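You operate a simulated robot arm through the tools that you are given. There is no shell and no other tool. Be economical: measure what you need, move in short steps, check, and stop when the job is done.

You are at the controls of a simulated robot arm. One attempt, no reset.

TASK
Test the breaker at 15 mA, then at 30 mA.
Fine: slide it on first; one press at each. Dial to OFF after. Leave the breaker on if it tripped at 30, off if the display says HELD.

Only the result counts: the job must be done as asked and must still hold three seconds after the hand-in. Knocking over, shifting, dropping, spilling or breaking anything else fails it.

THE ROBOT
A 7-joint arm with a two-finger parallel gripper, fixed in place. Base frame: the origin is at the foot of the arm, x ahead of it, y to its left, z up; the work surface is at about z = 855. Readings come in mm, rad, newtons and seconds.
With the tool pointing down near the work surface it reaches from about 240 to 680 mm from the base axis. Its first joint turns from -1.152 to 1.152 rad. Payload 2.4 kg.
The tool frame sits at the grasp point between the pads (the TCP): z along the fingers, y along the line on which they close. The tips reach 30 mm beyond it. Largest opening 94 mm; finger width 28, thickness 10; the body of the gripper, 50 by 96 mm, starts 55 mm behind the TCP.
Orientation is told as [roll, pitch, yaw] about the base's x, y, z axes, in that order, counted from this pose: with the fingers straight down and closing along the base's y, the tool's x points along the base's -x, its y along +y and its z along -z.

THE INTERFACE
- The arm moves only by the tool apply_moves. Its argument "commands" is text: rows parted by semicolons, each of 7 numbers parted by spaces: the turn, a rotation vector about the base's x, y, z in units of 8 degrees (1.0 is 8 degrees), then the shift along the base's x, y, z in units of 25 mm (1.0 is 25 mm), then the finger opening in mm, from 0 to 94. In form: rx ry rz tx ty tz grip; .... A call has 1 to 12 rows; each row shifts and turns the commanded pose from where the row before left it. A call with a number of a shift or a turn outside -1 to 1 is refused whole. Rows are played at 5 a second. More than 50 mm and 0.15 rad between two rows, or a gripper value outside its range, and nothing of the call is played. A pose out of reach is approached as far as the arm can. The call stops where the force on the tool passes 60 N (or 10 N more than at its start, if that is more) or the arm is blocked; 0.2 s more then pass. Each finger travels about 153 mm/s and halts on what it meets, pressing with about 31 N; the grip force reading is that of the motor and also rises with nothing between the fingers. The clock runs only during rows and for 0.2 s after the last one: add rows that do not move to give the fingers time. It gives the time, the measured TCP pose, the force on the tool (base axes), the opening and the grip force at its end, in the units of the frame above (readings bear some noise), with the torque about the TCP (base axes, N m) and any sound that the robot's microphone picked up.
- Cameras (640 x 400 px; columns grow to the right, rows downward): "scene" is fixed at [46.8, 475.6, 1458.1]; the picture's right is [-0.70, -0.71, 0.00], its down [-0.31, 0.31, -0.90] and it looks along [0.64, -0.63, -0.44] (base axes); focal length 359 px, centre (320, 200). "wrist" rides on the gripper at [76, 14, -103] in the tool frame; the picture's right is [-0.18, 0.98, 0.00], its down [-0.75, -0.14, -0.64] and it looks along [-0.63, -0.12, 0.77] (tool axes); focal length 243 px, centre (320, 200). There is no depth. A picture from a camera that has moved, and an enlarged one, comes with that camera's place and axes in the base frame and with its lens.
- get_image(camera): a new picture of that camera. It takes no simulated time.
- close_up(camera, box): a new picture of the part [left, top, right, bottom] of that camera's present view, enlarged. It takes no simulated time.
- sign_off(): hands the job in; it is judged then, once.

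Go step by step. Nothing tells you positions but the pictures and the camera data: compare them with the known pose of the tool, close in by small moves and look again before you grip or let go. The budget is 120 turns and 76 pictures, counting those below and the enlarged ones. Unless the task says otherwise, let go and move clear before handing in, and close with one line.

The tools are called after "Call:" by a JSON object that holds its "name" and its "arguments". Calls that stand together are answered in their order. apply_moves: Moves the arm, as the interface text tells. Its arguments: {"type":"object","properties":{"commands":{"type":"string"}},"required":["commands"]} The other tools are called the same way: get_image (camera) takes a picture; close_up (camera, box) takes an enlarged picture of a part of a camera's view; sign_off () hands the job in.

At the start:

```text
clock: 0.0
position: [393.3, -163.5, 1253.8]
ee_rot: [-0.001, 0.0, 0.0]
ft_force: [0.0, 0.5, 1.0]
torque: [-0.01, -0.02, 0.02]
finger_gap: 93.9
finger_force: 0.0
```

scene: 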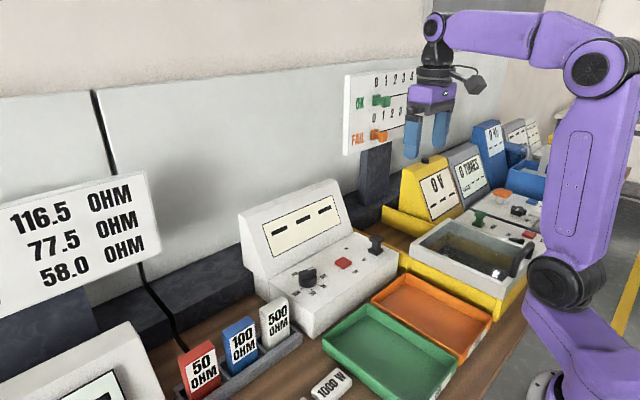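
wrist: 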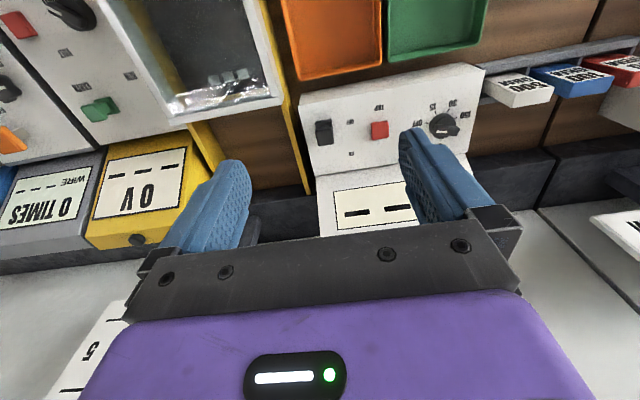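

I see a white tester with a display, a dial, a red button and a dark toggle, most likely the breaker. I'll enlarge both views to read the labels.

Call:
{"name": "close_up", "arguments": {"camera": "scene", "box": [230, 170, 410, 340]}}

Call:
{"name": "close_up", "arguments": {"camera": "wrist", "box": [290, 60, 490, 240]}}

Call:
{"name": "close_up", "arguments": {"camera": "scene", "box": [380, 110, 560, 300]}}

```text
2.35 times, centred on (320, 255) of scene
camera zoom: at [46.8, 475.6, 1458.1], right [-0.7, -0.71, 0.0], down [-0.31, 0.31, -0.9], along [0.64, -0.63, -0.44], focal length 845 px, centre (320, 71)
```

zoom: 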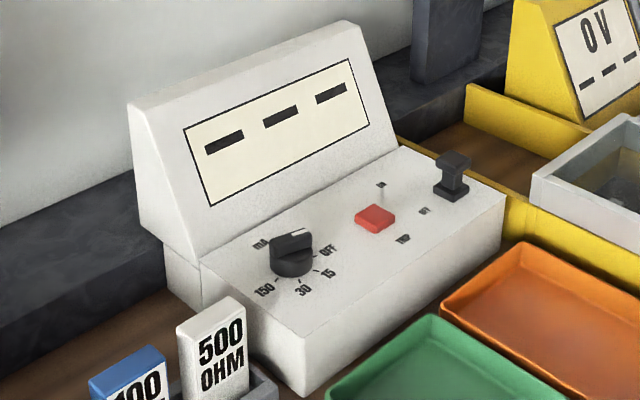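

```text
2.22 times, centred on (390, 150) of wrist
camera zoom: at [318.3, -148.7, 1357.5], right [0.18, 0.98, 0.0], down [0.75, -0.14, 0.64], along [0.63, -0.12, -0.77], focal length 539 px, centre (164, 311)
```

zoom: 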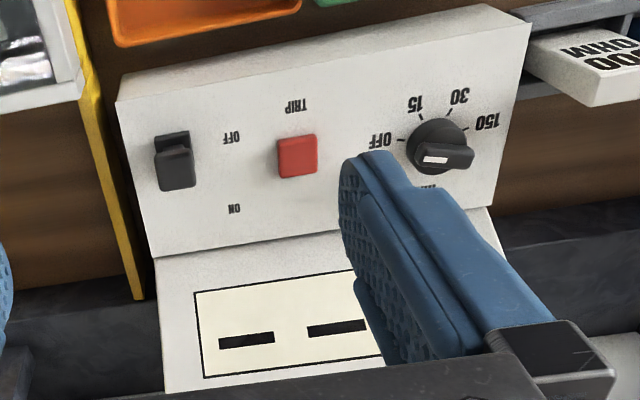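

```text
2.11 times, centred on (470, 205) of scene
camera zoom: at [46.8, 475.6, 1458.1], right [-0.7, -0.71, 0.0], down [-0.31, 0.31, -0.9], along [0.64, -0.63, -0.44], focal length 756 px, centre (4, 190)
```

zoom: 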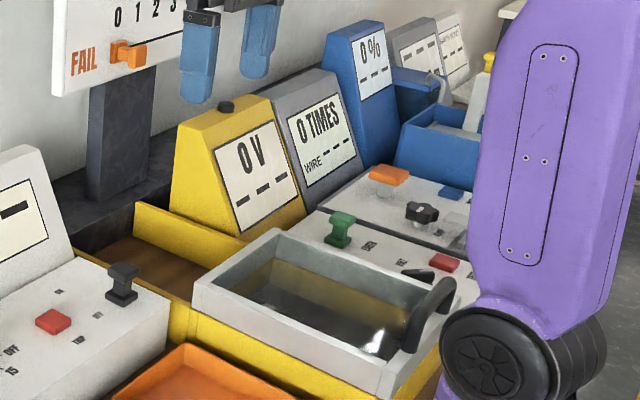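

The tester has its breaker slide at about (504, -176), the red TRIP button at about (526, -75), and the dial at about (532, 36). I'll move in above it for a closer look.

Call:
{"name": "apply_moves", "arguments": {"commands": "0 0 0 0.5 0.25 -0.88 60; 0 0 0 0.5 0.25 -0.88 60; 0 0 0 0.5 0.25 -0.88 60; 0 0 0 0.5 0.25 -0.88 60; 0 0 0 0.5 0.25 -0.88 60; 0 0 0 0.5 0.25 -0.88 60; 0 0 0 0 0 0 60"}}

Call:
{"name": "get_image", "arguments": {"camera": "wrist"}}

Call:
{"name": "close_up", "arguments": {"camera": "scene", "box": [230, 170, 410, 340]}}

```text
clock: 1.6
position: [469.9, -125.8, 1121.1]
ee_rot: [-0.001, 0.0, -0.001]
ft_force: [0.5, 0.1, 0.2]
torque: [-0.01, -0.01, -0.01]
finger_gap: 60.2
finger_force: 0.1
```

```text
70 pictures are left
camera wrist: at [394.0, -111.5, 1224.4], right [0.18, 0.98, 0.0], down [0.75, -0.14, 0.64], along [0.63, -0.12, -0.77], focal length 243 px, centre (320, 200)
```

wrist: 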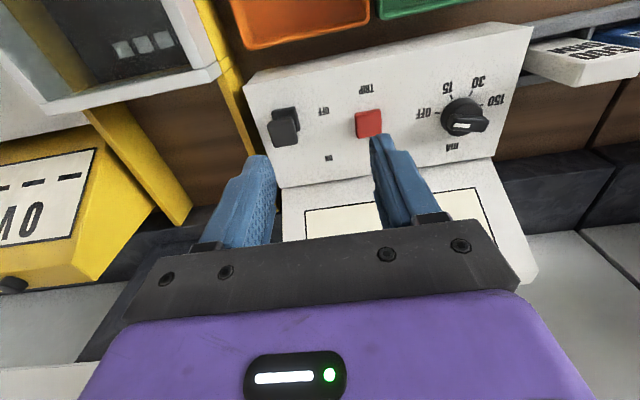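

```text
2.35 times, centred on (320, 255) of scene
camera zoom: at [46.8, 475.6, 1458.1], right [-0.7, -0.71, 0.0], down [-0.31, 0.31, -0.9], along [0.64, -0.63, -0.44], focal length 845 px, centre (320, 71)
```

zoom: 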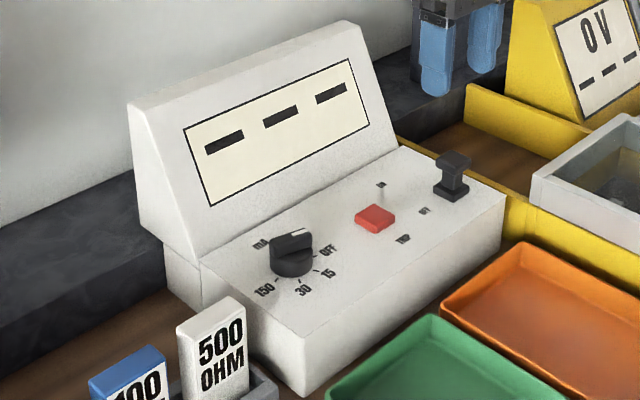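

Call:
{"name": "close_up", "arguments": {"camera": "wrist", "box": [240, 50, 400, 150]}}

Call:
{"name": "close_up", "arguments": {"camera": "wrist", "box": [390, 50, 550, 150]}}

Call:
{"name": "close_up", "arguments": {"camera": "scene", "box": [320, 215, 400, 265]}}

Call:
{"name": "close_up", "arguments": {"camera": "scene", "box": [270, 250, 350, 300]}}

```text
4.00 times, centred on (320, 100) of wrist
camera zoom: at [394.0, -111.5, 1224.4], right [0.18, 0.98, 0.0], down [0.75, -0.14, 0.64], along [0.63, -0.12, -0.77], focal length 970 px, centre (320, 600)
```

zoom: 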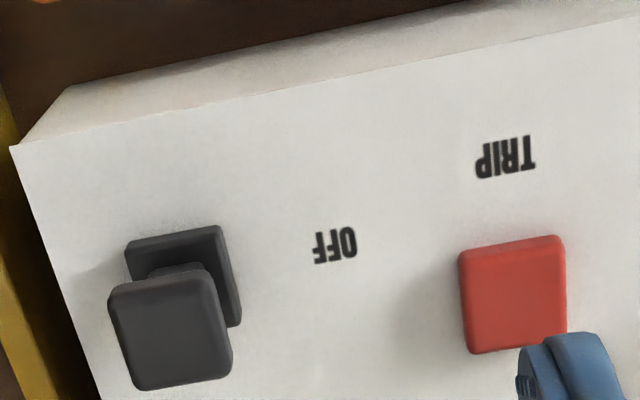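

```text
4.00 times, centred on (470, 100) of wrist
camera zoom: at [394.0, -111.5, 1224.4], right [0.18, 0.98, 0.0], down [0.75, -0.14, 0.64], along [0.63, -0.12, -0.77], focal length 970 px, centre (-280, 600)
```

zoom: 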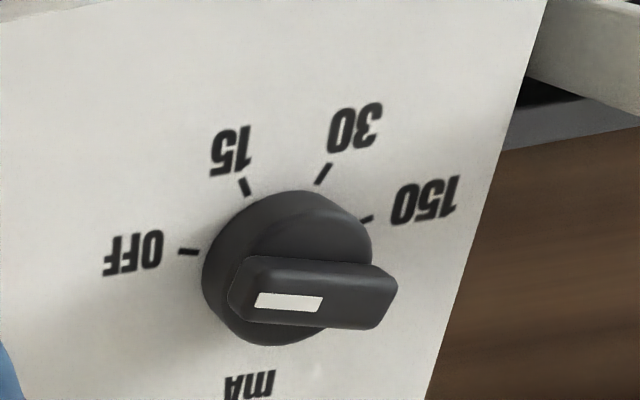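

```text
8.00 times, centred on (360, 240) of scene
camera zoom: at [46.8, 475.6, 1458.1], right [-0.7, -0.71, 0.0], down [-0.31, 0.31, -0.9], along [0.64, -0.63, -0.44], focal length 2874 px, centre (0, -120)
```

zoom: 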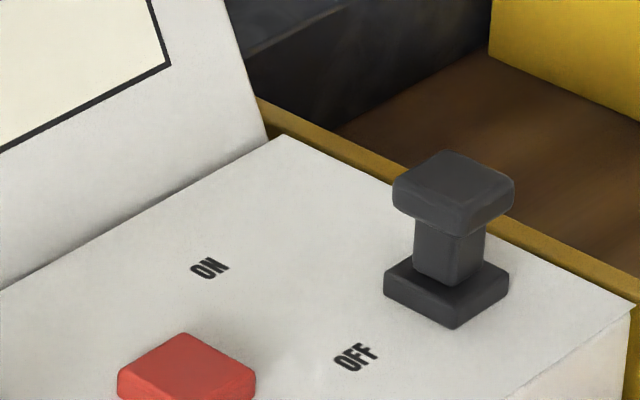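

```text
8.00 times, centred on (310, 275) of scene
camera zoom: at [46.8, 475.6, 1458.1], right [-0.7, -0.71, 0.0], down [-0.31, 0.31, -0.9], along [0.64, -0.63, -0.44], focal length 2874 px, centre (400, -400)
```

zoom: 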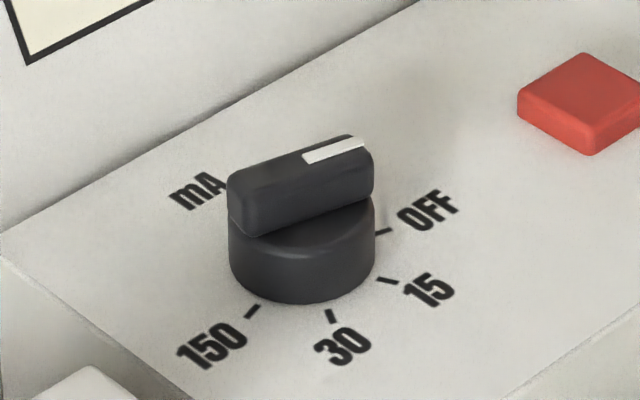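

The slide cap's top centre is at about (502, -175, 967), at OFF, and ON lies toward +x at about x 567. The dial points to OFF, is centred at about (537, 35), and its positions are about 47° apart. I'll go above the slide cap.

Call:
{"name": "apply_moves", "arguments": {"commands": "0 0 0 0.33 -0.49 -0.85 50; 0 0 0 0.33 -0.49 -0.85 50; 0 0 0 0.33 -0.49 -0.85 50; 0 0 0 0.33 -0.49 -0.85 50; 0 0 0 0 0 -0.6 50; 0 0 0 0 0 0 50"}}

Call:
{"name": "get_image", "arguments": {"camera": "wrist"}}

Call:
{"name": "close_up", "arguments": {"camera": "scene", "box": [320, 165, 440, 265]}}

```text
clock: 3.0
position: [502.5, -175.0, 1022.7]
ee_rot: [-0.002, 0.001, 0.003]
ft_force: [0.1, 0.2, -0.1]
torque: [0.02, -0.03, 0.03]
finger_gap: 50.0
finger_force: 0.1
```

```text
64 pictures are left
camera wrist: at [427.9, -160.4, 1125.9], right [0.18, 0.98, 0.0], down [0.75, -0.14, 0.64], along [0.63, -0.12, -0.77], focal length 243 px, centre (320, 200)
```

wrist: 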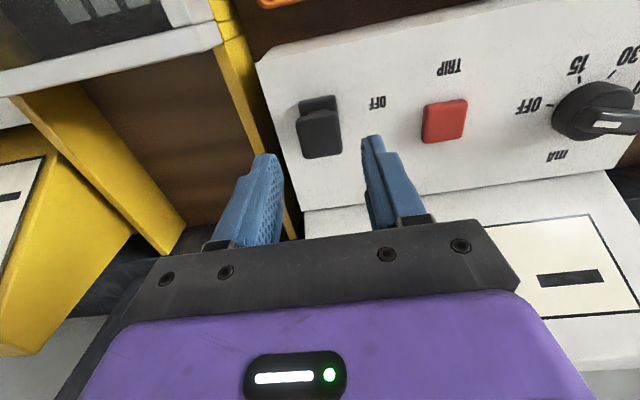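

```text
4.00 times, centred on (380, 215) of scene
camera zoom: at [46.8, 475.6, 1458.1], right [-0.7, -0.71, 0.0], down [-0.31, 0.31, -0.9], along [0.64, -0.63, -0.44], focal length 1437 px, centre (80, 140)
```

zoom: 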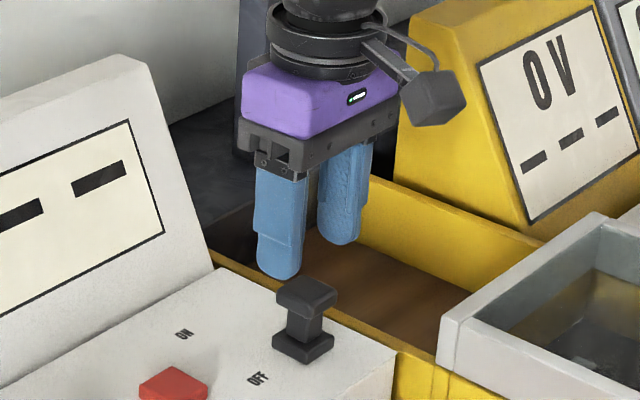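

The estimates agree with each other and the fingers straddle the cap. I'll descend 42 mm and grip it.

Call:
{"name": "apply_moves", "arguments": {"commands": "0 0 0 0 0 -0.84 50; 0 0 0 0 0 -0.84 50; 0 0 0 0 0 0 50; 0 0 0 0 0 0 20; 0 0 0 0 0 0 20"}}

Call:
{"name": "close_up", "arguments": {"camera": "scene", "box": [320, 165, 440, 265]}}

```text
clock: 4.2
position: [504.0, -174.5, 979.5]
ee_rot: [0.002, 0.001, -0.001]
ft_force: [-0.6, 4.2, -2.3]
torque: [0.04, -0.54, -0.17]
finger_gap: 29.7
finger_force: 44.9
```

```text
4.00 times, centred on (380, 215) of scene
camera zoom: at [46.8, 475.7, 1458.1], right [-0.7, -0.71, 0.0], down [-0.31, 0.31, -0.9], along [0.64, -0.63, -0.44], focal length 1437 px, centre (80, 140)
```

zoom: 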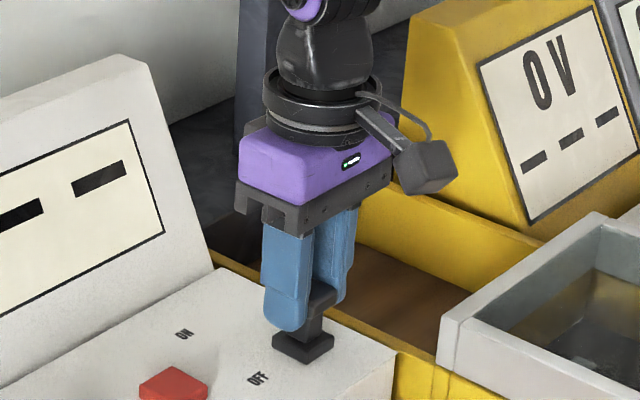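

The cap is gripped at 29.7 mm. I'll slide it toward +x in small steps.

Call:
{"name": "apply_moves", "arguments": {"commands": "0 0 0 0.3 0 0 20; 0 0 0 0.3 0 0 20; 0 0 0 0.3 0 0 20; 0 0 0 0.3 0 0 20"}}

Call:
{"name": "close_up", "arguments": {"camera": "scene", "box": [320, 165, 440, 265]}}

```text
clock: 5.2
position: [531.6, -175.7, 980.7]
ee_rot: [-0.001, 0.001, 0.0]
ft_force: [-1.8, -0.7, 0.0]
torque: [-0.02, -0.29, 0.3]
finger_gap: 29.7
finger_force: 44.7
```

```text
4.00 times, centred on (380, 215) of scene
camera zoom: at [46.7, 475.6, 1458.1], right [-0.7, -0.71, 0.0], down [-0.31, 0.31, -0.9], along [0.64, -0.63, -0.44], focal length 1437 px, centre (80, 140)
```

zoom: 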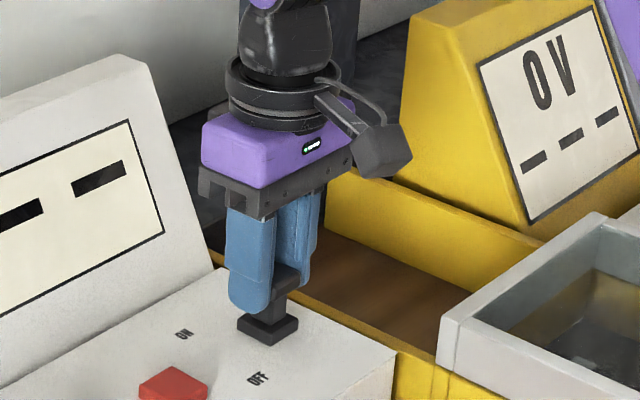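

It moves freely, so I'll continue toward the end stop at about x 567.

Call:
{"name": "apply_moves", "arguments": {"commands": "0 0 0 0.3 0 0 20; 0 0 0 0.3 0 0 20; 0 0 0 0.3 0 0 20; 0 0 0 0.3 0 0 20; 0 0 0 0.2 0 0 20"}}

Call:
{"name": "close_up", "arguments": {"camera": "scene", "box": [300, 165, 420, 265]}}

```text
clock: 6.4
position: [567.3, -175.5, 980.0]
ee_rot: [0.0, 0.002, -0.002]
ft_force: [-18.2, -1.8, -6.2]
torque: [-0.19, -0.9, 0.09]
finger_gap: 29.7
finger_force: 44.8
```

```text
4.00 times, centred on (360, 215) of scene
camera zoom: at [46.3, 475.5, 1458.2], right [-0.7, -0.71, 0.0], down [-0.31, 0.31, -0.9], along [0.64, -0.63, -0.44], focal length 1437 px, centre (160, 140)
```

zoom: 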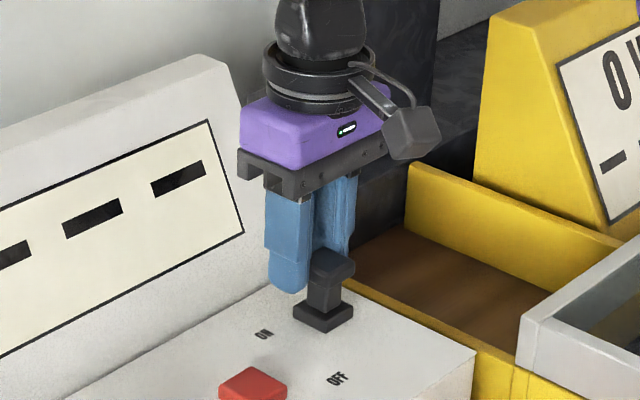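

Resistance rose to 18 N and the cap slipped a little in the fingers, so the slide appears to be at its end stop. I'll release, rise and verify.

Call:
{"name": "apply_moves", "arguments": {"commands": "0 0 0 -0.1 0 0 20; 0 0 0 0 0 0 54; 0 0 0 0 0 0 54; 0 0 0 0 0 0.9 54; 0 0 0 0 0 0.9 54; 0 0 0 -0.5 0.5 0.5 54"}}

Call:
{"name": "close_up", "arguments": {"camera": "scene", "box": [230, 170, 410, 340]}}

Call:
{"name": "get_image", "arguments": {"camera": "wrist"}}

```text
clock: 7.8
position: [553.2, -162.4, 1036.8]
ee_rot: [0.0, 0.001, 0.001]
ft_force: [0.2, 0.9, 0.4]
torque: [0.02, -0.01, 0.01]
finger_gap: 54.0
finger_force: 0.2
```

```text
2.35 times, centred on (320, 255) of scene
camera zoom: at [46.8, 475.6, 1458.1], right [-0.7, -0.71, 0.0], down [-0.31, 0.31, -0.9], along [0.64, -0.63, -0.44], focal length 845 px, centre (320, 71)
```

zoom: 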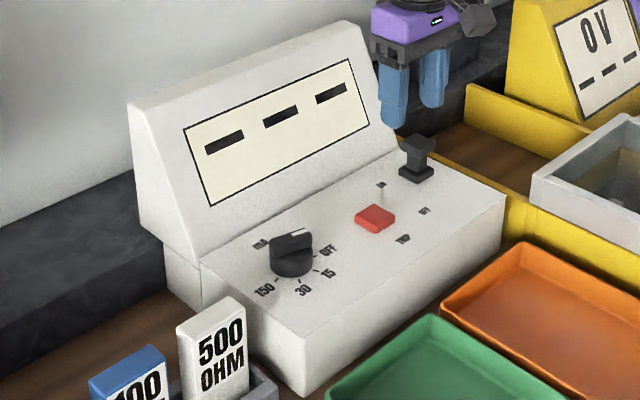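

```text
58 pictures are left
camera wrist: at [476.6, -147.8, 1140.9], right [0.18, 0.98, 0.0], down [0.75, -0.14, 0.64], along [0.63, -0.12, -0.77], focal length 243 px, centre (320, 200)
```

wrist: 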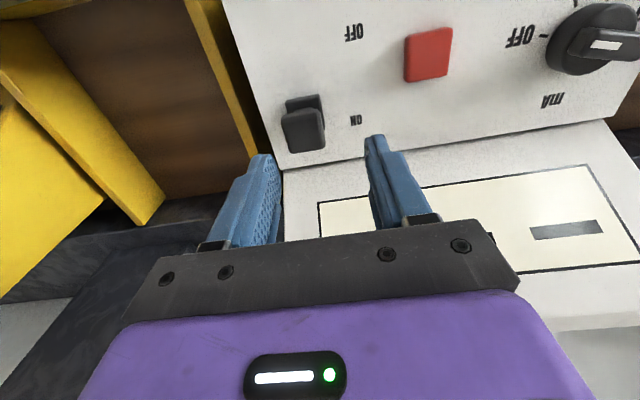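

The cap now sits near x 550, but the ON label is at about x 566, so it may not be fully on. I'll close the fingers and push the cap from the -x side to check that it is at its stop.

Call:
{"name": "apply_moves", "arguments": {"commands": "0 0 0 -0.9 -0.25 0 0; 0 0 0 -0.9 -0.25 0 0; 0 0 0 0 0 -0.9 0; 0 0 0 0 0 -0.9 0; 0 0 0 0 0 -0.2 0; 0 0 0 0 0 0 0"}}

Call:
{"name": "close_up", "arguments": {"camera": "scene", "box": [300, 165, 420, 265]}}

```text
clock: 9.2
position: [506.6, -174.2, 986.9]
ee_rot: [-0.001, 0.001, 0.0]
ft_force: [-0.7, -0.2, -0.3]
torque: [0.02, 0.0, -0.04]
finger_gap: 0.0
finger_force: 31.0
```

```text
4.00 times, centred on (360, 215) of scene
camera zoom: at [46.8, 475.6, 1458.1], right [-0.7, -0.71, 0.0], down [-0.31, 0.31, -0.9], along [0.64, -0.63, -0.44], focal length 1437 px, centre (160, 140)
```

zoom: 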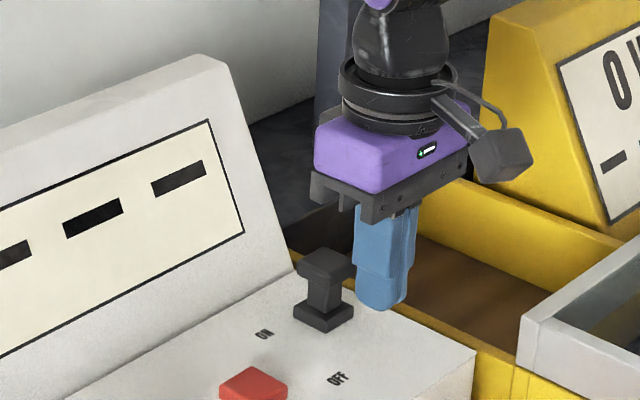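

Call:
{"name": "apply_moves", "arguments": {"commands": "0 0 0 0 0 -0.2 0; 0 0 0 0.3 0 0 0; 0 0 0 0.2 0 0 0; 0 0 0 0.1 0 0 0; 0 0 0 0.1 0 0 0"}}

```text
clock: 10.4
position: [522.8, -174.6, 982.8]
ee_rot: [0.002, 0.004, 0.0]
ft_force: [-9.7, 0.9, 3.2]
torque: [0.02, 0.09, 0.03]
finger_gap: 0.0
finger_force: 31.1
```

Call:
{"name": "apply_moves", "arguments": {"commands": "0 0 0 0.1 0 0 0; 0 0 0 0.1 0 0 0"}}

```text
clock: 11.0
position: [524.8, -176.4, 983.1]
ee_rot: [0.006, 0.018, -0.001]
ft_force: [-38.5, 4.1, 13.2]
torque: [-0.34, 0.24, 0.14]
finger_gap: 0.0
finger_force: 31.4
```

The push reached 38 N with almost no movement, so the slide is hard against its ON stop. I'll back off, rise, and go to the dial, turning about +70.7° so the fingers straddle the knob's bar.

Call:
{"name": "apply_moves", "arguments": {"commands": "0 0 0 -0.4 0 0 0; 0 0 0 -0.2 0 0.3 0; 0 0 0 0 0 0.9 0; 0 0 0 0 0 0.9 0; 0 0 0 0 0 0.9 0; 0 0 1 0 1 0 40; 0 0 1 0 1 0 40; 0 0 1 0 1 0 40; 0 0 1 0.2 1 0 40; 0 0 1 0.2 1 0 40; 0 0 1 0.2 1 0 40; 0 0 1 0.2 1 0 40"}}

Call:
{"name": "apply_moves", "arguments": {"commands": "0 0 1 0.2 1 0 40; 0 0 0.84 0 0.4 0 40; 0 0 0 0 0 0 40"}}

Call:
{"name": "get_image", "arguments": {"camera": "wrist"}}

Call:
{"name": "close_up", "arguments": {"camera": "scene", "box": [230, 170, 410, 340]}}

```text
clock: 13.6
position: [534.8, -0.3, 1057.2]
ee_rot: [-0.001, 0.0, 0.978]
ft_force: [0.0, 0.5, -0.3]
torque: [-0.02, 0.01, -0.01]
finger_gap: 40.0
finger_force: 0.0
```

```text
clock: 14.4
position: [539.9, 35.2, 1057.4]
ee_rot: [-0.002, -0.001, 1.235]
ft_force: [-0.5, 0.2, 0.1]
torque: [0.02, -0.03, 0.0]
finger_gap: 39.9
finger_force: 0.1
```

```text
56 pictures are left
camera wrist: at [501.3, -31.7, 1160.4], right [-0.87, 0.5, 0.0], down [0.38, 0.67, 0.64], along [0.32, 0.56, -0.77], focal length 243 px, centre (320, 200)
```

wrist: 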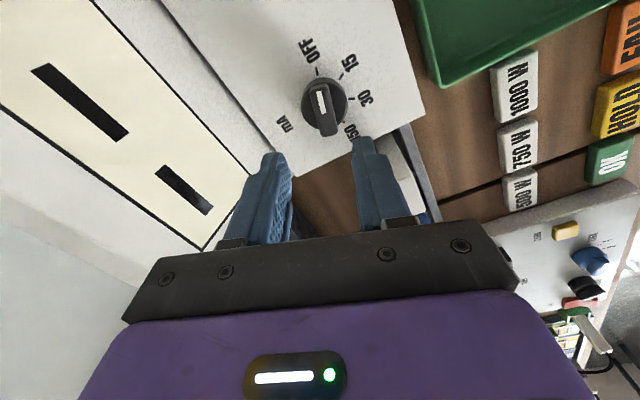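

```text
2.35 times, centred on (320, 255) of scene
camera zoom: at [46.8, 475.6, 1458.1], right [-0.7, -0.71, 0.0], down [-0.31, 0.31, -0.9], along [0.64, -0.63, -0.44], focal length 845 px, centre (320, 71)
```

zoom: 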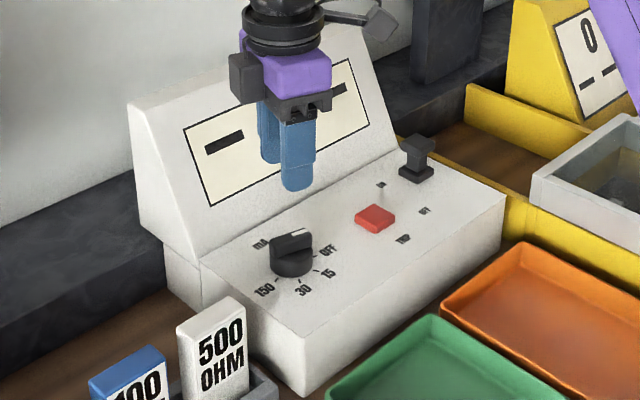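

The yaw is right at 70.8° and the bar centre is about 4 mm toward -x from the TCP. I'll correct that and descend partway.

Call:
{"name": "apply_moves", "arguments": {"commands": "0 0 0 -0.16 -0.04 -0.8 40; 0 0 0 0 0 -0.8 40; 0 0 0 0 0 -0.6 40; 0 0 0 0 0 0 40"}}

Call:
{"name": "close_up", "arguments": {"camera": "wrist", "box": [220, 80, 420, 220]}}

Call:
{"name": "close_up", "arguments": {"camera": "scene", "box": [260, 210, 360, 300]}}

```text
clock: 15.4
position: [535.2, 34.0, 1003.3]
ee_rot: [0.001, -0.001, 1.236]
ft_force: [0.2, 0.3, -0.3]
torque: [0.02, 0.02, -0.02]
finger_gap: 40.0
finger_force: 0.0
```

```text
2.86 times, centred on (320, 150) of wrist
camera zoom: at [497.5, -32.4, 1106.6], right [-0.87, 0.5, 0.0], down [0.38, 0.66, 0.64], along [0.32, 0.56, -0.77], focal length 693 px, centre (320, 343)
```

zoom: 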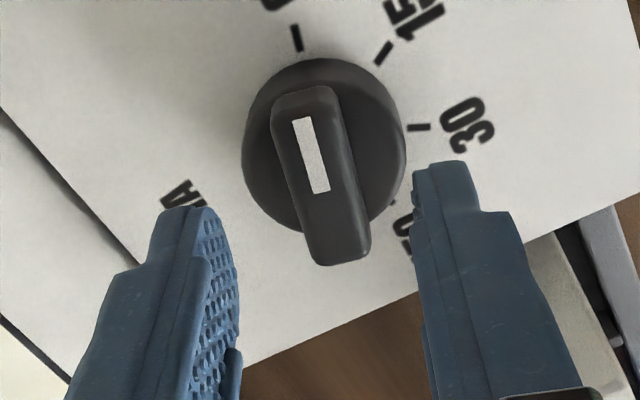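

```text
4.44 times, centred on (310, 255) of scene
camera zoom: at [46.8, 475.6, 1458.1], right [-0.7, -0.71, 0.0], down [-0.31, 0.31, -0.9], along [0.64, -0.63, -0.44], focal length 1596 px, centre (364, -44)
```

zoom: 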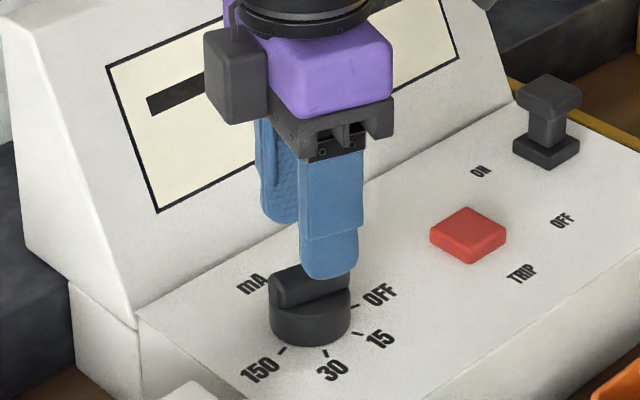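

The bar is aligned and centred. I'll descend 26 mm and grip it.

Call:
{"name": "apply_moves", "arguments": {"commands": "0 0 0 0 0 -0.8 40; 0 0 0 0 0 -0.24 40; 0 0 0 0 0 0 40; 0 0 0 0 0 0 5; 0 0 0 0 0 0 5"}}

Call:
{"name": "close_up", "arguments": {"camera": "scene", "box": [260, 210, 360, 300]}}

```text
clock: 16.6
position: [534.8, 34.6, 976.8]
ee_rot: [-0.001, 0.001, 1.232]
ft_force: [1.5, -0.6, -4.5]
torque: [0.15, -0.2, 0.04]
finger_gap: 15.5
finger_force: 45.1
```

```text
4.44 times, centred on (310, 255) of scene
camera zoom: at [46.9, 475.6, 1458.1], right [-0.7, -0.71, 0.0], down [-0.31, 0.31, -0.9], along [0.64, -0.63, -0.44], focal length 1596 px, centre (364, -44)
```

zoom: 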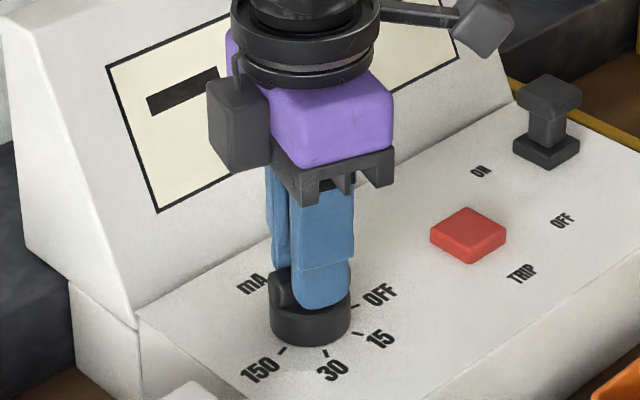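

The bar is gripped at 15.5 mm. I'll turn it clockwise about 47° to 15.

Call:
{"name": "apply_moves", "arguments": {"commands": "0 0 -0.7 0 0 0 5; 0 0 -0.8 0 0 0 5; 0 0 -0.8 0 0 0 5; 0 0 -0.8 0 0 0 5; 0 0 -0.8 0 0 0 5; 0 0 -0.8 0 0 0 5; 0 0 -0.8 0 0 0 5; 0 0 -0.4 0 0 0 5"}}

Call:
{"name": "close_up", "arguments": {"camera": "scene", "box": [230, 170, 410, 340]}}

Call:
{"name": "close_up", "arguments": {"camera": "wrist", "box": [220, 80, 420, 220]}}

```text
clock: 18.4
position: [534.0, 35.1, 977.0]
ee_rot: [0.001, 0.0, 0.412]
ft_force: [-2.9, 5.2, 8.9]
torque: [-0.38, 1.33, 0.08]
finger_gap: 15.5
finger_force: 45.0
```

```text
2.35 times, centred on (320, 255) of scene
camera zoom: at [46.6, 475.7, 1458.1], right [-0.7, -0.71, 0.0], down [-0.31, 0.31, -0.9], along [0.64, -0.63, -0.44], focal length 845 px, centre (320, 71)
```

zoom: 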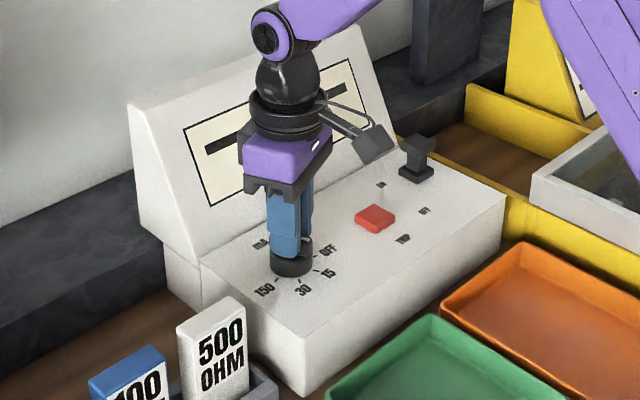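

```text
2.86 times, centred on (320, 150) of wrist
camera zoom: at [459.5, 18.0, 1080.5], right [-0.22, 0.97, 0.0], down [0.75, 0.17, 0.64], along [0.63, 0.14, -0.77], focal length 693 px, centre (320, 343)
```

zoom: 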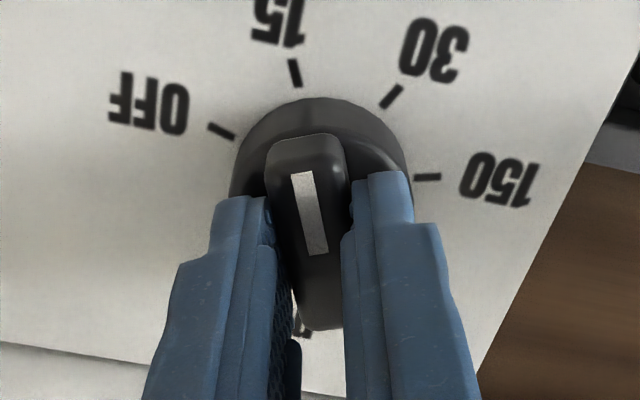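

The pointer lines up with 15. I'll release, rise and check the dial setting.

Call:
{"name": "apply_moves", "arguments": {"commands": "0 0 0 0 0 0 40; 0 0 0 0 0 0 40; 0 0 0 0 0 0.9 40; 0 0 0 0 0 0.9 40; 0 0 0 0 0 0.2 40; 0 0 0 0 0 0 40"}}

Call:
{"name": "close_up", "arguments": {"camera": "wrist", "box": [220, 40, 420, 180]}}

Call:
{"name": "close_up", "arguments": {"camera": "scene", "box": [240, 180, 360, 300]}}

```text
clock: 19.8
position: [536.0, 32.4, 1027.4]
ee_rot: [-0.001, -0.001, 0.41]
ft_force: [0.2, 0.1, 0.2]
torque: [0.0, 0.0, 0.0]
finger_gap: 40.0
finger_force: 0.0
```

```text
2.86 times, centred on (320, 110) of wrist
camera zoom: at [460.9, 16.5, 1130.7], right [-0.22, 0.97, 0.0], down [0.75, 0.17, 0.64], along [0.63, 0.14, -0.77], focal length 693 px, centre (320, 457)
```

zoom: 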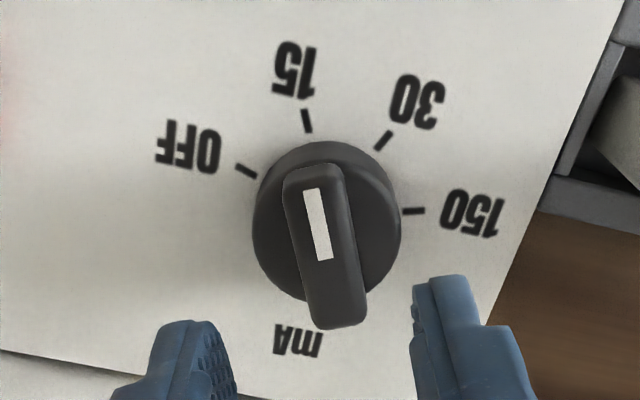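

```text
3.33 times, centred on (300, 240) of scene
camera zoom: at [46.8, 475.6, 1458.1], right [-0.7, -0.71, 0.0], down [-0.31, 0.31, -0.9], along [0.64, -0.63, -0.44], focal length 1197 px, centre (387, 67)
```

zoom: 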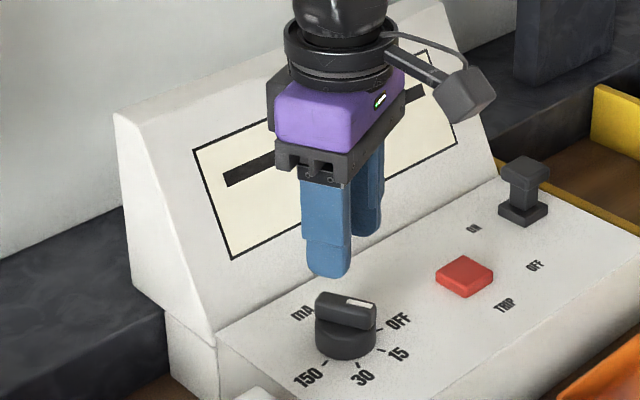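

The dial is at 15 and the slide is still ON. Next I'll close the fingers and move above the red button.

Call:
{"name": "apply_moves", "arguments": {"commands": "0 0 0 -0.07 -0.87 0 0; 0 0 0 -0.07 -0.87 0 0; 0 0 0 -0.07 -0.87 0 0; 0 0 0 -0.07 -0.87 0 0; 0 0 0 -0.07 -0.87 0 0; 0 0 0 0 0 -0.6 0; 0 0 0 0 0 0 0"}}

Call:
{"name": "close_up", "arguments": {"camera": "wrist", "box": [220, 40, 420, 180]}}

Call:
{"name": "close_up", "arguments": {"camera": "scene", "box": [280, 180, 400, 280]}}

```text
clock: 21.4
position: [526.1, -74.7, 1012.4]
ee_rot: [0.0, 0.002, 0.411]
ft_force: [-0.4, 0.5, -0.7]
torque: [0.0, -0.02, -0.03]
finger_gap: 0.2
finger_force: 31.1
```

```text
2.86 times, centred on (320, 110) of wrist
camera zoom: at [451.1, -92.1, 1116.0], right [-0.22, 0.97, 0.0], down [0.75, 0.17, 0.64], along [0.63, 0.14, -0.77], focal length 693 px, centre (320, 457)
```

zoom: 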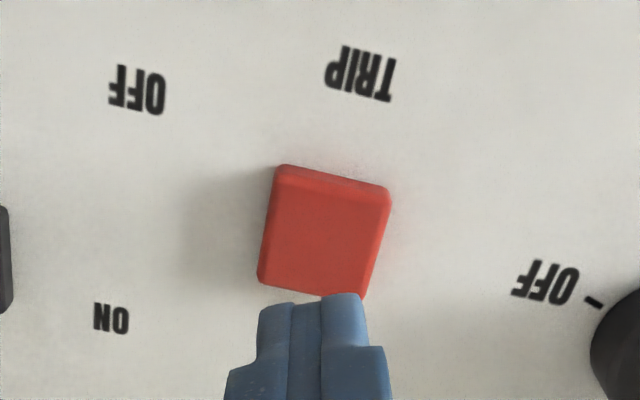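

```text
4.00 times, centred on (340, 230) of scene
camera zoom: at [46.8, 475.6, 1458.1], right [-0.7, -0.71, 0.0], down [-0.31, 0.31, -0.9], along [0.64, -0.63, -0.44], focal length 1437 px, centre (240, 80)
```

zoom: 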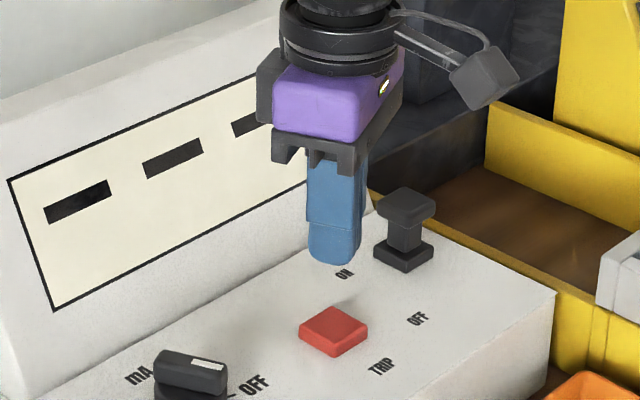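

The button centre is at about (524, -75), with its top near z 934. I'll descend to just above it.

Call:
{"name": "apply_moves", "arguments": {"commands": "0 0 0 -0.1 0 -0.8 0; 0 0 0 0 0 -0.72 0; 0 0 0 0 0 0 0"}}

Call:
{"name": "close_up", "arguments": {"camera": "scene", "box": [300, 200, 380, 270]}}

```text
clock: 22.2
position: [522.4, -73.7, 974.7]
ee_rot: [-0.002, 0.0, 0.41]
ft_force: [0.2, -0.3, -0.4]
torque: [0.02, 0.04, -0.01]
finger_gap: 0.0
finger_force: 31.2
```

```text
5.71 times, centred on (340, 235) of scene
camera zoom: at [46.8, 475.6, 1458.1], right [-0.7, -0.71, 0.0], down [-0.31, 0.31, -0.9], along [0.64, -0.63, -0.44], focal length 2052 px, centre (206, 0)
```

zoom: 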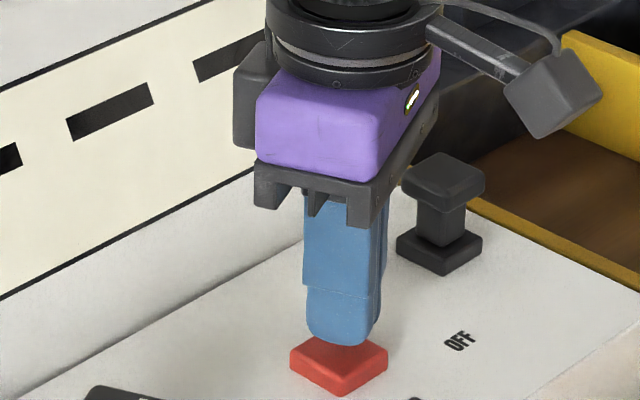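

Call:
{"name": "apply_moves", "arguments": {"commands": "0 0 0 0 0 -0.15 0; 0 0 0 0 0 -0.12 0; 0 0 0 0 0 -0.12 0; 0 0 0 0 0 -0.12 0"}}

Call:
{"name": "close_up", "arguments": {"camera": "scene", "box": [230, 170, 410, 340]}}

```text
clock: 23.2
position: [522.9, -75.4, 961.9]
ee_rot: [0.0, 0.0, 0.411]
ft_force: [-1.6, -0.6, 2.2]
torque: [-0.05, 0.05, -0.03]
finger_gap: 0.4
finger_force: 31.6
heard: click
```

```text
2.35 times, centred on (320, 255) of scene
camera zoom: at [46.7, 475.6, 1458.1], right [-0.7, -0.71, 0.0], down [-0.31, 0.31, -0.9], along [0.64, -0.63, -0.44], focal length 845 px, centre (320, 71)
```

zoom: 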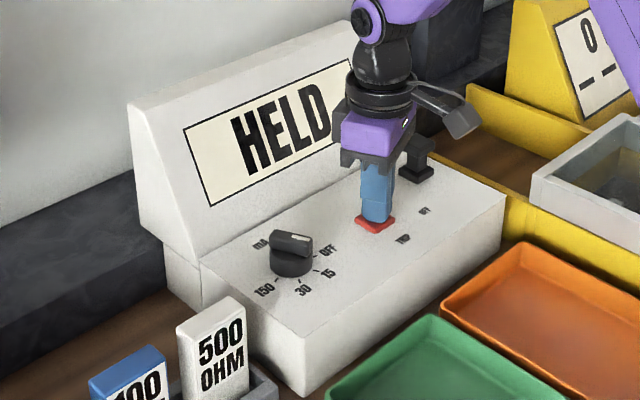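

At 15 mA the button clicked once and the display reads HELD. I'll lift off and return to the dial.

Call:
{"name": "apply_moves", "arguments": {"commands": "0 0 0 0 0 0.9 0; 0 0 0 0 0 0.9 0; 0 0 0 0 0 0.8 0; 0 0 0 0.1 0.88 0 40; 0 0 0 0.1 0.88 0 40; 0 0 0 0.1 0.88 0 40; 0 0 0 0.1 0.88 0 40; 0 0 0 0.1 0.87 0 40; 0 0 0 0 0 0 40"}}

Call:
{"name": "close_up", "arguments": {"camera": "wrist", "box": [220, 40, 420, 180]}}

Call:
{"name": "close_up", "arguments": {"camera": "scene", "box": [230, 170, 410, 340]}}

```text
clock: 25.2
position: [536.5, 36.7, 1026.9]
ee_rot: [-0.002, 0.0, 0.41]
ft_force: [0.1, 0.9, 0.8]
torque: [-0.02, 0.0, -0.01]
finger_gap: 39.8
finger_force: 0.1
```

```text
2.86 times, centred on (320, 110) of wrist
camera zoom: at [461.7, 20.2, 1129.4], right [-0.22, 0.97, 0.0], down [0.75, 0.17, 0.64], along [0.63, 0.14, -0.77], focal length 693 px, centre (320, 457)
```

zoom: 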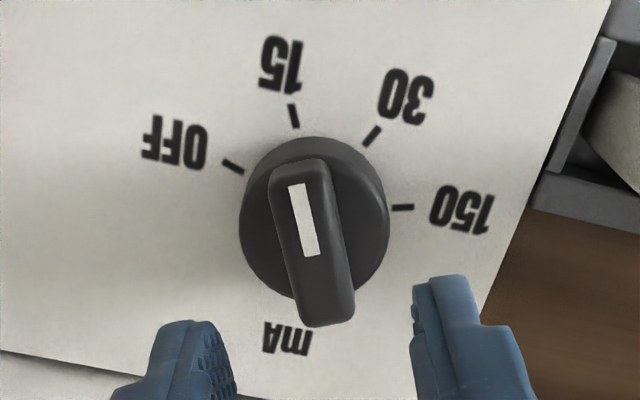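

```text
2.35 times, centred on (320, 255) of scene
camera zoom: at [46.7, 475.6, 1458.1], right [-0.7, -0.71, 0.0], down [-0.31, 0.31, -0.9], along [0.64, -0.63, -0.44], focal length 845 px, centre (320, 71)
```

zoom: 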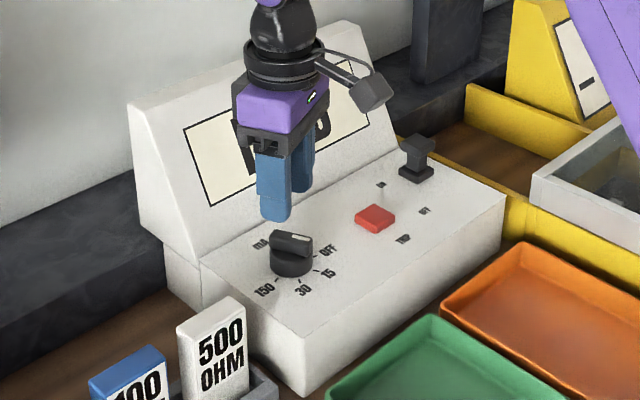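

The slide stayed ON. I'll nudge y by about -2.5 mm, then descend and grip the dial bar.

Call:
{"name": "apply_moves", "arguments": {"commands": "0 0 0 -0.03 -0.1 -0.8 40; 0 0 0 0 0 -0.8 40; 0 0 0 0 0 -0.4 40; 0 0 0 0 0 0 40; 0 0 0 0 0 0 5; 0 0 0 0 0 0 5"}}

Call:
{"name": "close_up", "arguments": {"camera": "wrist", "box": [220, 80, 420, 220]}}

```text
clock: 26.6
position: [535.8, 35.7, 976.5]
ee_rot: [0.003, 0.001, 0.413]
ft_force: [-8.0, 13.6, -2.9]
torque: [0.34, -0.07, 0.03]
finger_gap: 15.6
finger_force: 45.2
```

```text
2.86 times, centred on (320, 150) of wrist
camera zoom: at [460.9, 18.1, 1079.1], right [-0.23, 0.97, 0.0], down [0.75, 0.17, 0.64], along [0.62, 0.15, -0.77], focal length 693 px, centre (320, 343)
```

zoom: 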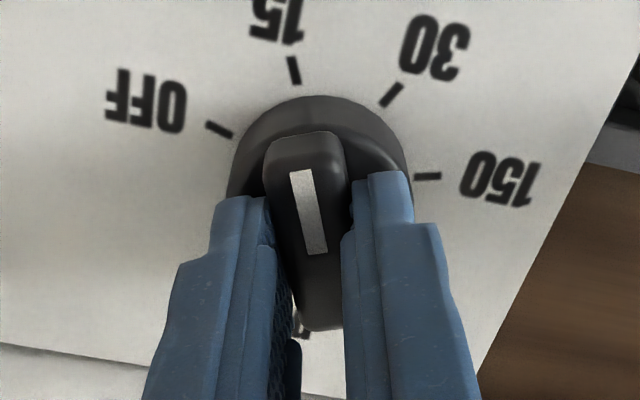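

Call:
{"name": "apply_moves", "arguments": {"commands": "0 0 -0.7 -0.02 0.04 0 5; 0 0 -0.8 0 0 0 5; 0 0 -0.8 0 0 0 5; 0 0 -0.8 0 0 0 5; 0 0 -0.8 0 0 0 5; 0 0 -0.8 0 0 0 5; 0 0 -0.8 0 0 0 5; 0 0 -0.4 0 0 0 5"}}

Call:
{"name": "close_up", "arguments": {"camera": "wrist", "box": [220, 80, 420, 220]}}

```text
clock: 28.4
position: [535.5, 34.2, 976.0]
ee_rot: [-0.001, 0.002, -0.413]
ft_force: [7.3, 20.5, -22.9]
torque: [-0.07, -1.26, -0.04]
finger_gap: 16.1
finger_force: 44.8
```

```text
2.86 times, centred on (320, 150) of wrist
camera zoom: at [471.9, 78.9, 1079.0], right [0.56, 0.83, 0.0], down [0.63, -0.43, 0.64], along [0.53, -0.36, -0.77], focal length 693 px, centre (320, 343)
```

zoom: 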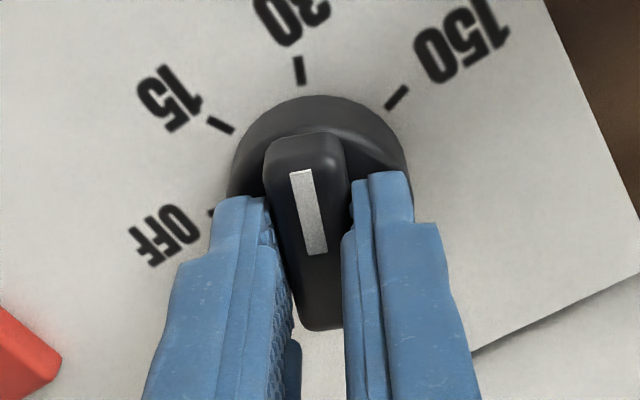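

The pointer is at 30. I'll release and rise.

Call:
{"name": "apply_moves", "arguments": {"commands": "0 0 0 0 0 0 40; 0 0 0 0 0 0 40; 0 0 0 0 0 0.9 40; 0 0 0 0 0 0.9 40; 0 0 0 0 0 0.2 40; 0 0 0 0 0 0 40"}}

Call:
{"name": "close_up", "arguments": {"camera": "wrist", "box": [220, 40, 420, 180]}}

Call:
{"name": "close_up", "arguments": {"camera": "scene", "box": [230, 170, 410, 340]}}

```text
clock: 29.8
position: [534.4, 32.6, 1026.9]
ee_rot: [0.0, 0.001, -0.413]
ft_force: [-0.3, -1.0, 0.4]
torque: [-0.01, 0.03, -0.04]
finger_gap: 39.9
finger_force: 0.0
```

```text
2.86 times, centred on (320, 110) of wrist
camera zoom: at [470.7, 77.3, 1129.8], right [0.56, 0.83, 0.0], down [0.63, -0.43, 0.64], along [0.53, -0.36, -0.77], focal length 693 px, centre (320, 457)
```

zoom: 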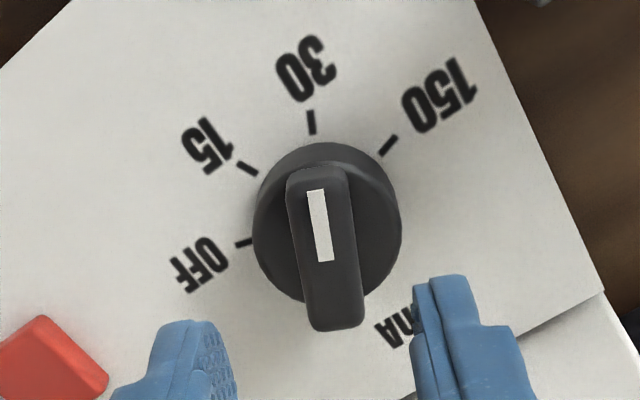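

```text
2.35 times, centred on (320, 255) of scene
camera zoom: at [46.8, 475.6, 1458.1], right [-0.7, -0.71, 0.0], down [-0.31, 0.31, -0.9], along [0.64, -0.63, -0.44], focal length 845 px, centre (320, 71)
```

zoom: 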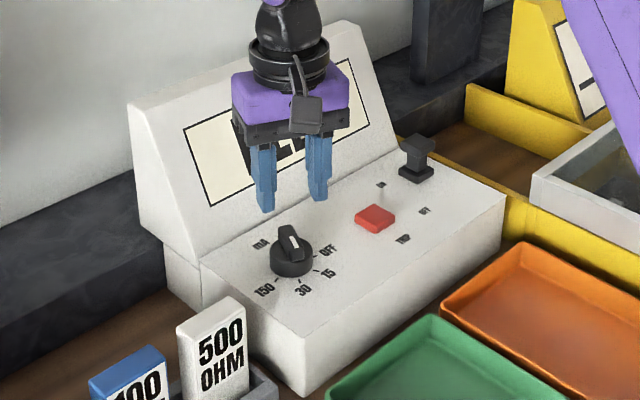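

The dial is at 30. I'll move back above the button.

Call:
{"name": "apply_moves", "arguments": {"commands": "0 0 0 -0.09 -0.86 0 0; 0 0 0 -0.09 -0.86 0 0; 0 0 0 -0.09 -0.86 0 0; 0 0 0 -0.09 -0.86 0 0; 0 0 0 -0.09 -0.86 0 0; 0 0 0 0 0 -0.7 0; 0 0 0 0 0 -0.7 0; 0 0 0 0 0 -0.7 0; 0 0 0 0 0 0 0"}}

Call:
{"name": "close_up", "arguments": {"camera": "scene", "box": [300, 200, 380, 270]}}

```text
clock: 31.8
position: [523.9, -74.8, 973.6]
ee_rot: [0.001, 0.0, -0.413]
ft_force: [0.0, 0.4, -0.8]
torque: [-0.02, 0.02, -0.01]
finger_gap: 0.0
finger_force: 30.7
```

```text
5.71 times, centred on (340, 235) of scene
camera zoom: at [46.8, 475.6, 1458.1], right [-0.7, -0.71, 0.0], down [-0.31, 0.31, -0.9], along [0.64, -0.63, -0.44], focal length 2052 px, centre (206, 0)
```

zoom: 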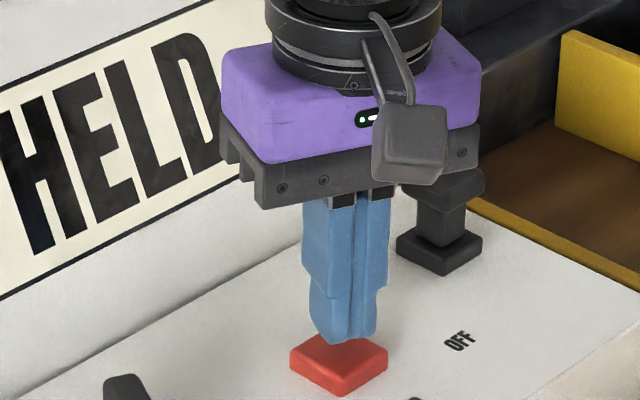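

I'll press once at 30.

Call:
{"name": "apply_moves", "arguments": {"commands": "0 0 0 0 0 -0.15 0; 0 0 0 0 0 -0.12 0; 0 0 0 0 0 -0.12 0; 0 0 0 0 0 -0.1 0"}}

Call:
{"name": "close_up", "arguments": {"camera": "scene", "box": [230, 170, 410, 340]}}

```text
clock: 32.8
position: [523.9, -75.5, 961.7]
ee_rot: [0.0, 0.0, -0.413]
ft_force: [-0.9, -1.0, 1.6]
torque: [0.02, 0.05, 0.03]
finger_gap: 0.1
finger_force: 30.7
heard: click
```

```text
2.35 times, centred on (320, 255) of scene
camera zoom: at [46.7, 475.6, 1458.1], right [-0.7, -0.71, 0.0], down [-0.31, 0.31, -0.9], along [0.64, -0.63, -0.44], focal length 845 px, centre (320, 71)
```

zoom: 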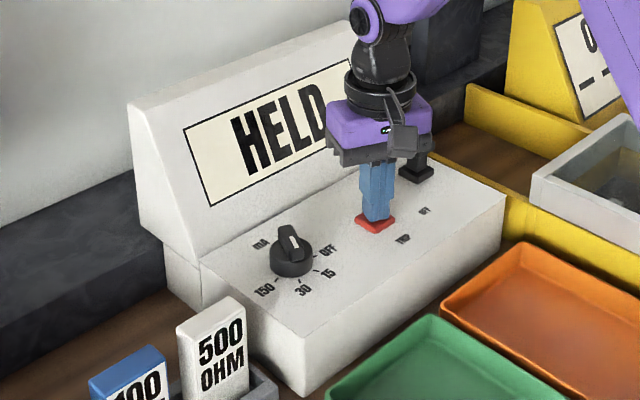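

The button clicked and the display shows HELD. I'll lift off, go back over the dial, and read the display again in case a trip is delayed.

Call:
{"name": "apply_moves", "arguments": {"commands": "0 0 0 0 0 0.9 0; 0 0 0 0 0 0.9 0; 0 0 0 0 0 0.8 0; 0 0 0 0 0 0 0; 0 0 0 0 0 0 0; 0 0 0 0 0 0 0; 0 0 0 0 0 0 0; 0 0 0 0 0 0 0"}}

Call:
{"name": "close_up", "arguments": {"camera": "scene", "box": [230, 170, 410, 340]}}

Call:
{"name": "close_up", "arguments": {"camera": "scene", "box": [270, 250, 350, 300]}}

```text
clock: 34.6
position: [522.5, -74.7, 1026.1]
ee_rot: [0.0, -0.001, -0.414]
ft_force: [0.4, 0.4, 0.0]
torque: [0.05, -0.01, 0.0]
finger_gap: 0.1
finger_force: 30.7
```

```text
2.35 times, centred on (320, 255) of scene
camera zoom: at [46.8, 475.6, 1458.1], right [-0.7, -0.71, 0.0], down [-0.31, 0.31, -0.9], along [0.64, -0.63, -0.44], focal length 845 px, centre (320, 71)
```

zoom: 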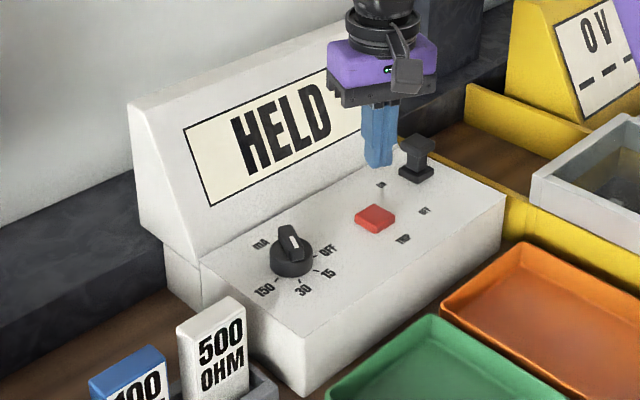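

```text
8.00 times, centred on (310, 275) of scene
camera zoom: at [46.8, 475.6, 1458.1], right [-0.7, -0.71, 0.0], down [-0.31, 0.31, -0.9], along [0.64, -0.63, -0.44], focal length 2874 px, centre (400, -400)
```

zoom: 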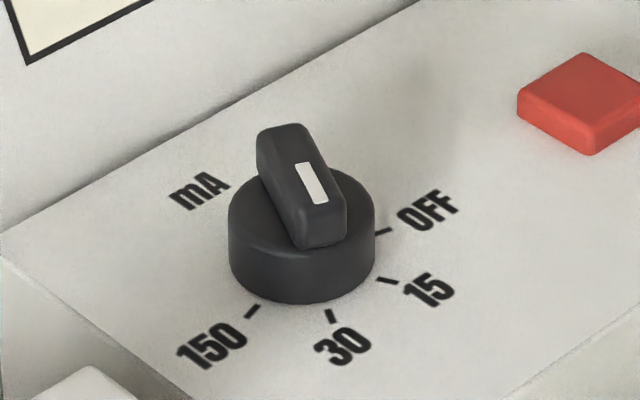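

The display still reads HELD with the dial clearly at 30, so the breaker must end off. First I'll turn the dial back to OFF.

Call:
{"name": "apply_moves", "arguments": {"commands": "0 0 0 0.1 0.875 0 40; 0 0 0 0.1 0.875 0 40; 0 0 0 0.1 0.875 0 40; 0 0 0 0.1 0.875 0 40; 0 0 0 0.1 0.875 0 40; 0 0 0 0 0 0 40; 0 0 0 0 0 -0.6 40; 0 0 0 0 0 0 40"}}

Call:
{"name": "close_up", "arguments": {"camera": "wrist", "box": [220, 60, 420, 200]}}

```text
clock: 36.4
position: [535.5, 34.9, 1010.3]
ee_rot: [0.001, 0.001, -0.413]
ft_force: [-0.1, 0.2, 0.4]
torque: [0.0, -0.02, -0.01]
finger_gap: 40.0
finger_force: 0.1
```

```text
2.86 times, centred on (320, 130) of wrist
camera zoom: at [473.1, 79.4, 1114.0], right [0.56, 0.83, 0.0], down [0.63, -0.43, 0.64], along [0.53, -0.36, -0.77], focal length 693 px, centre (320, 400)
```

zoom: 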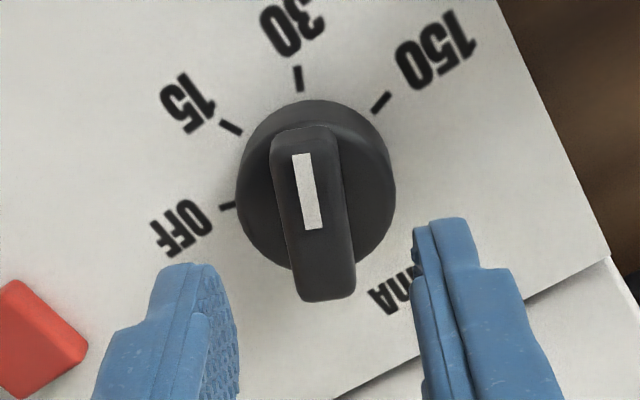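

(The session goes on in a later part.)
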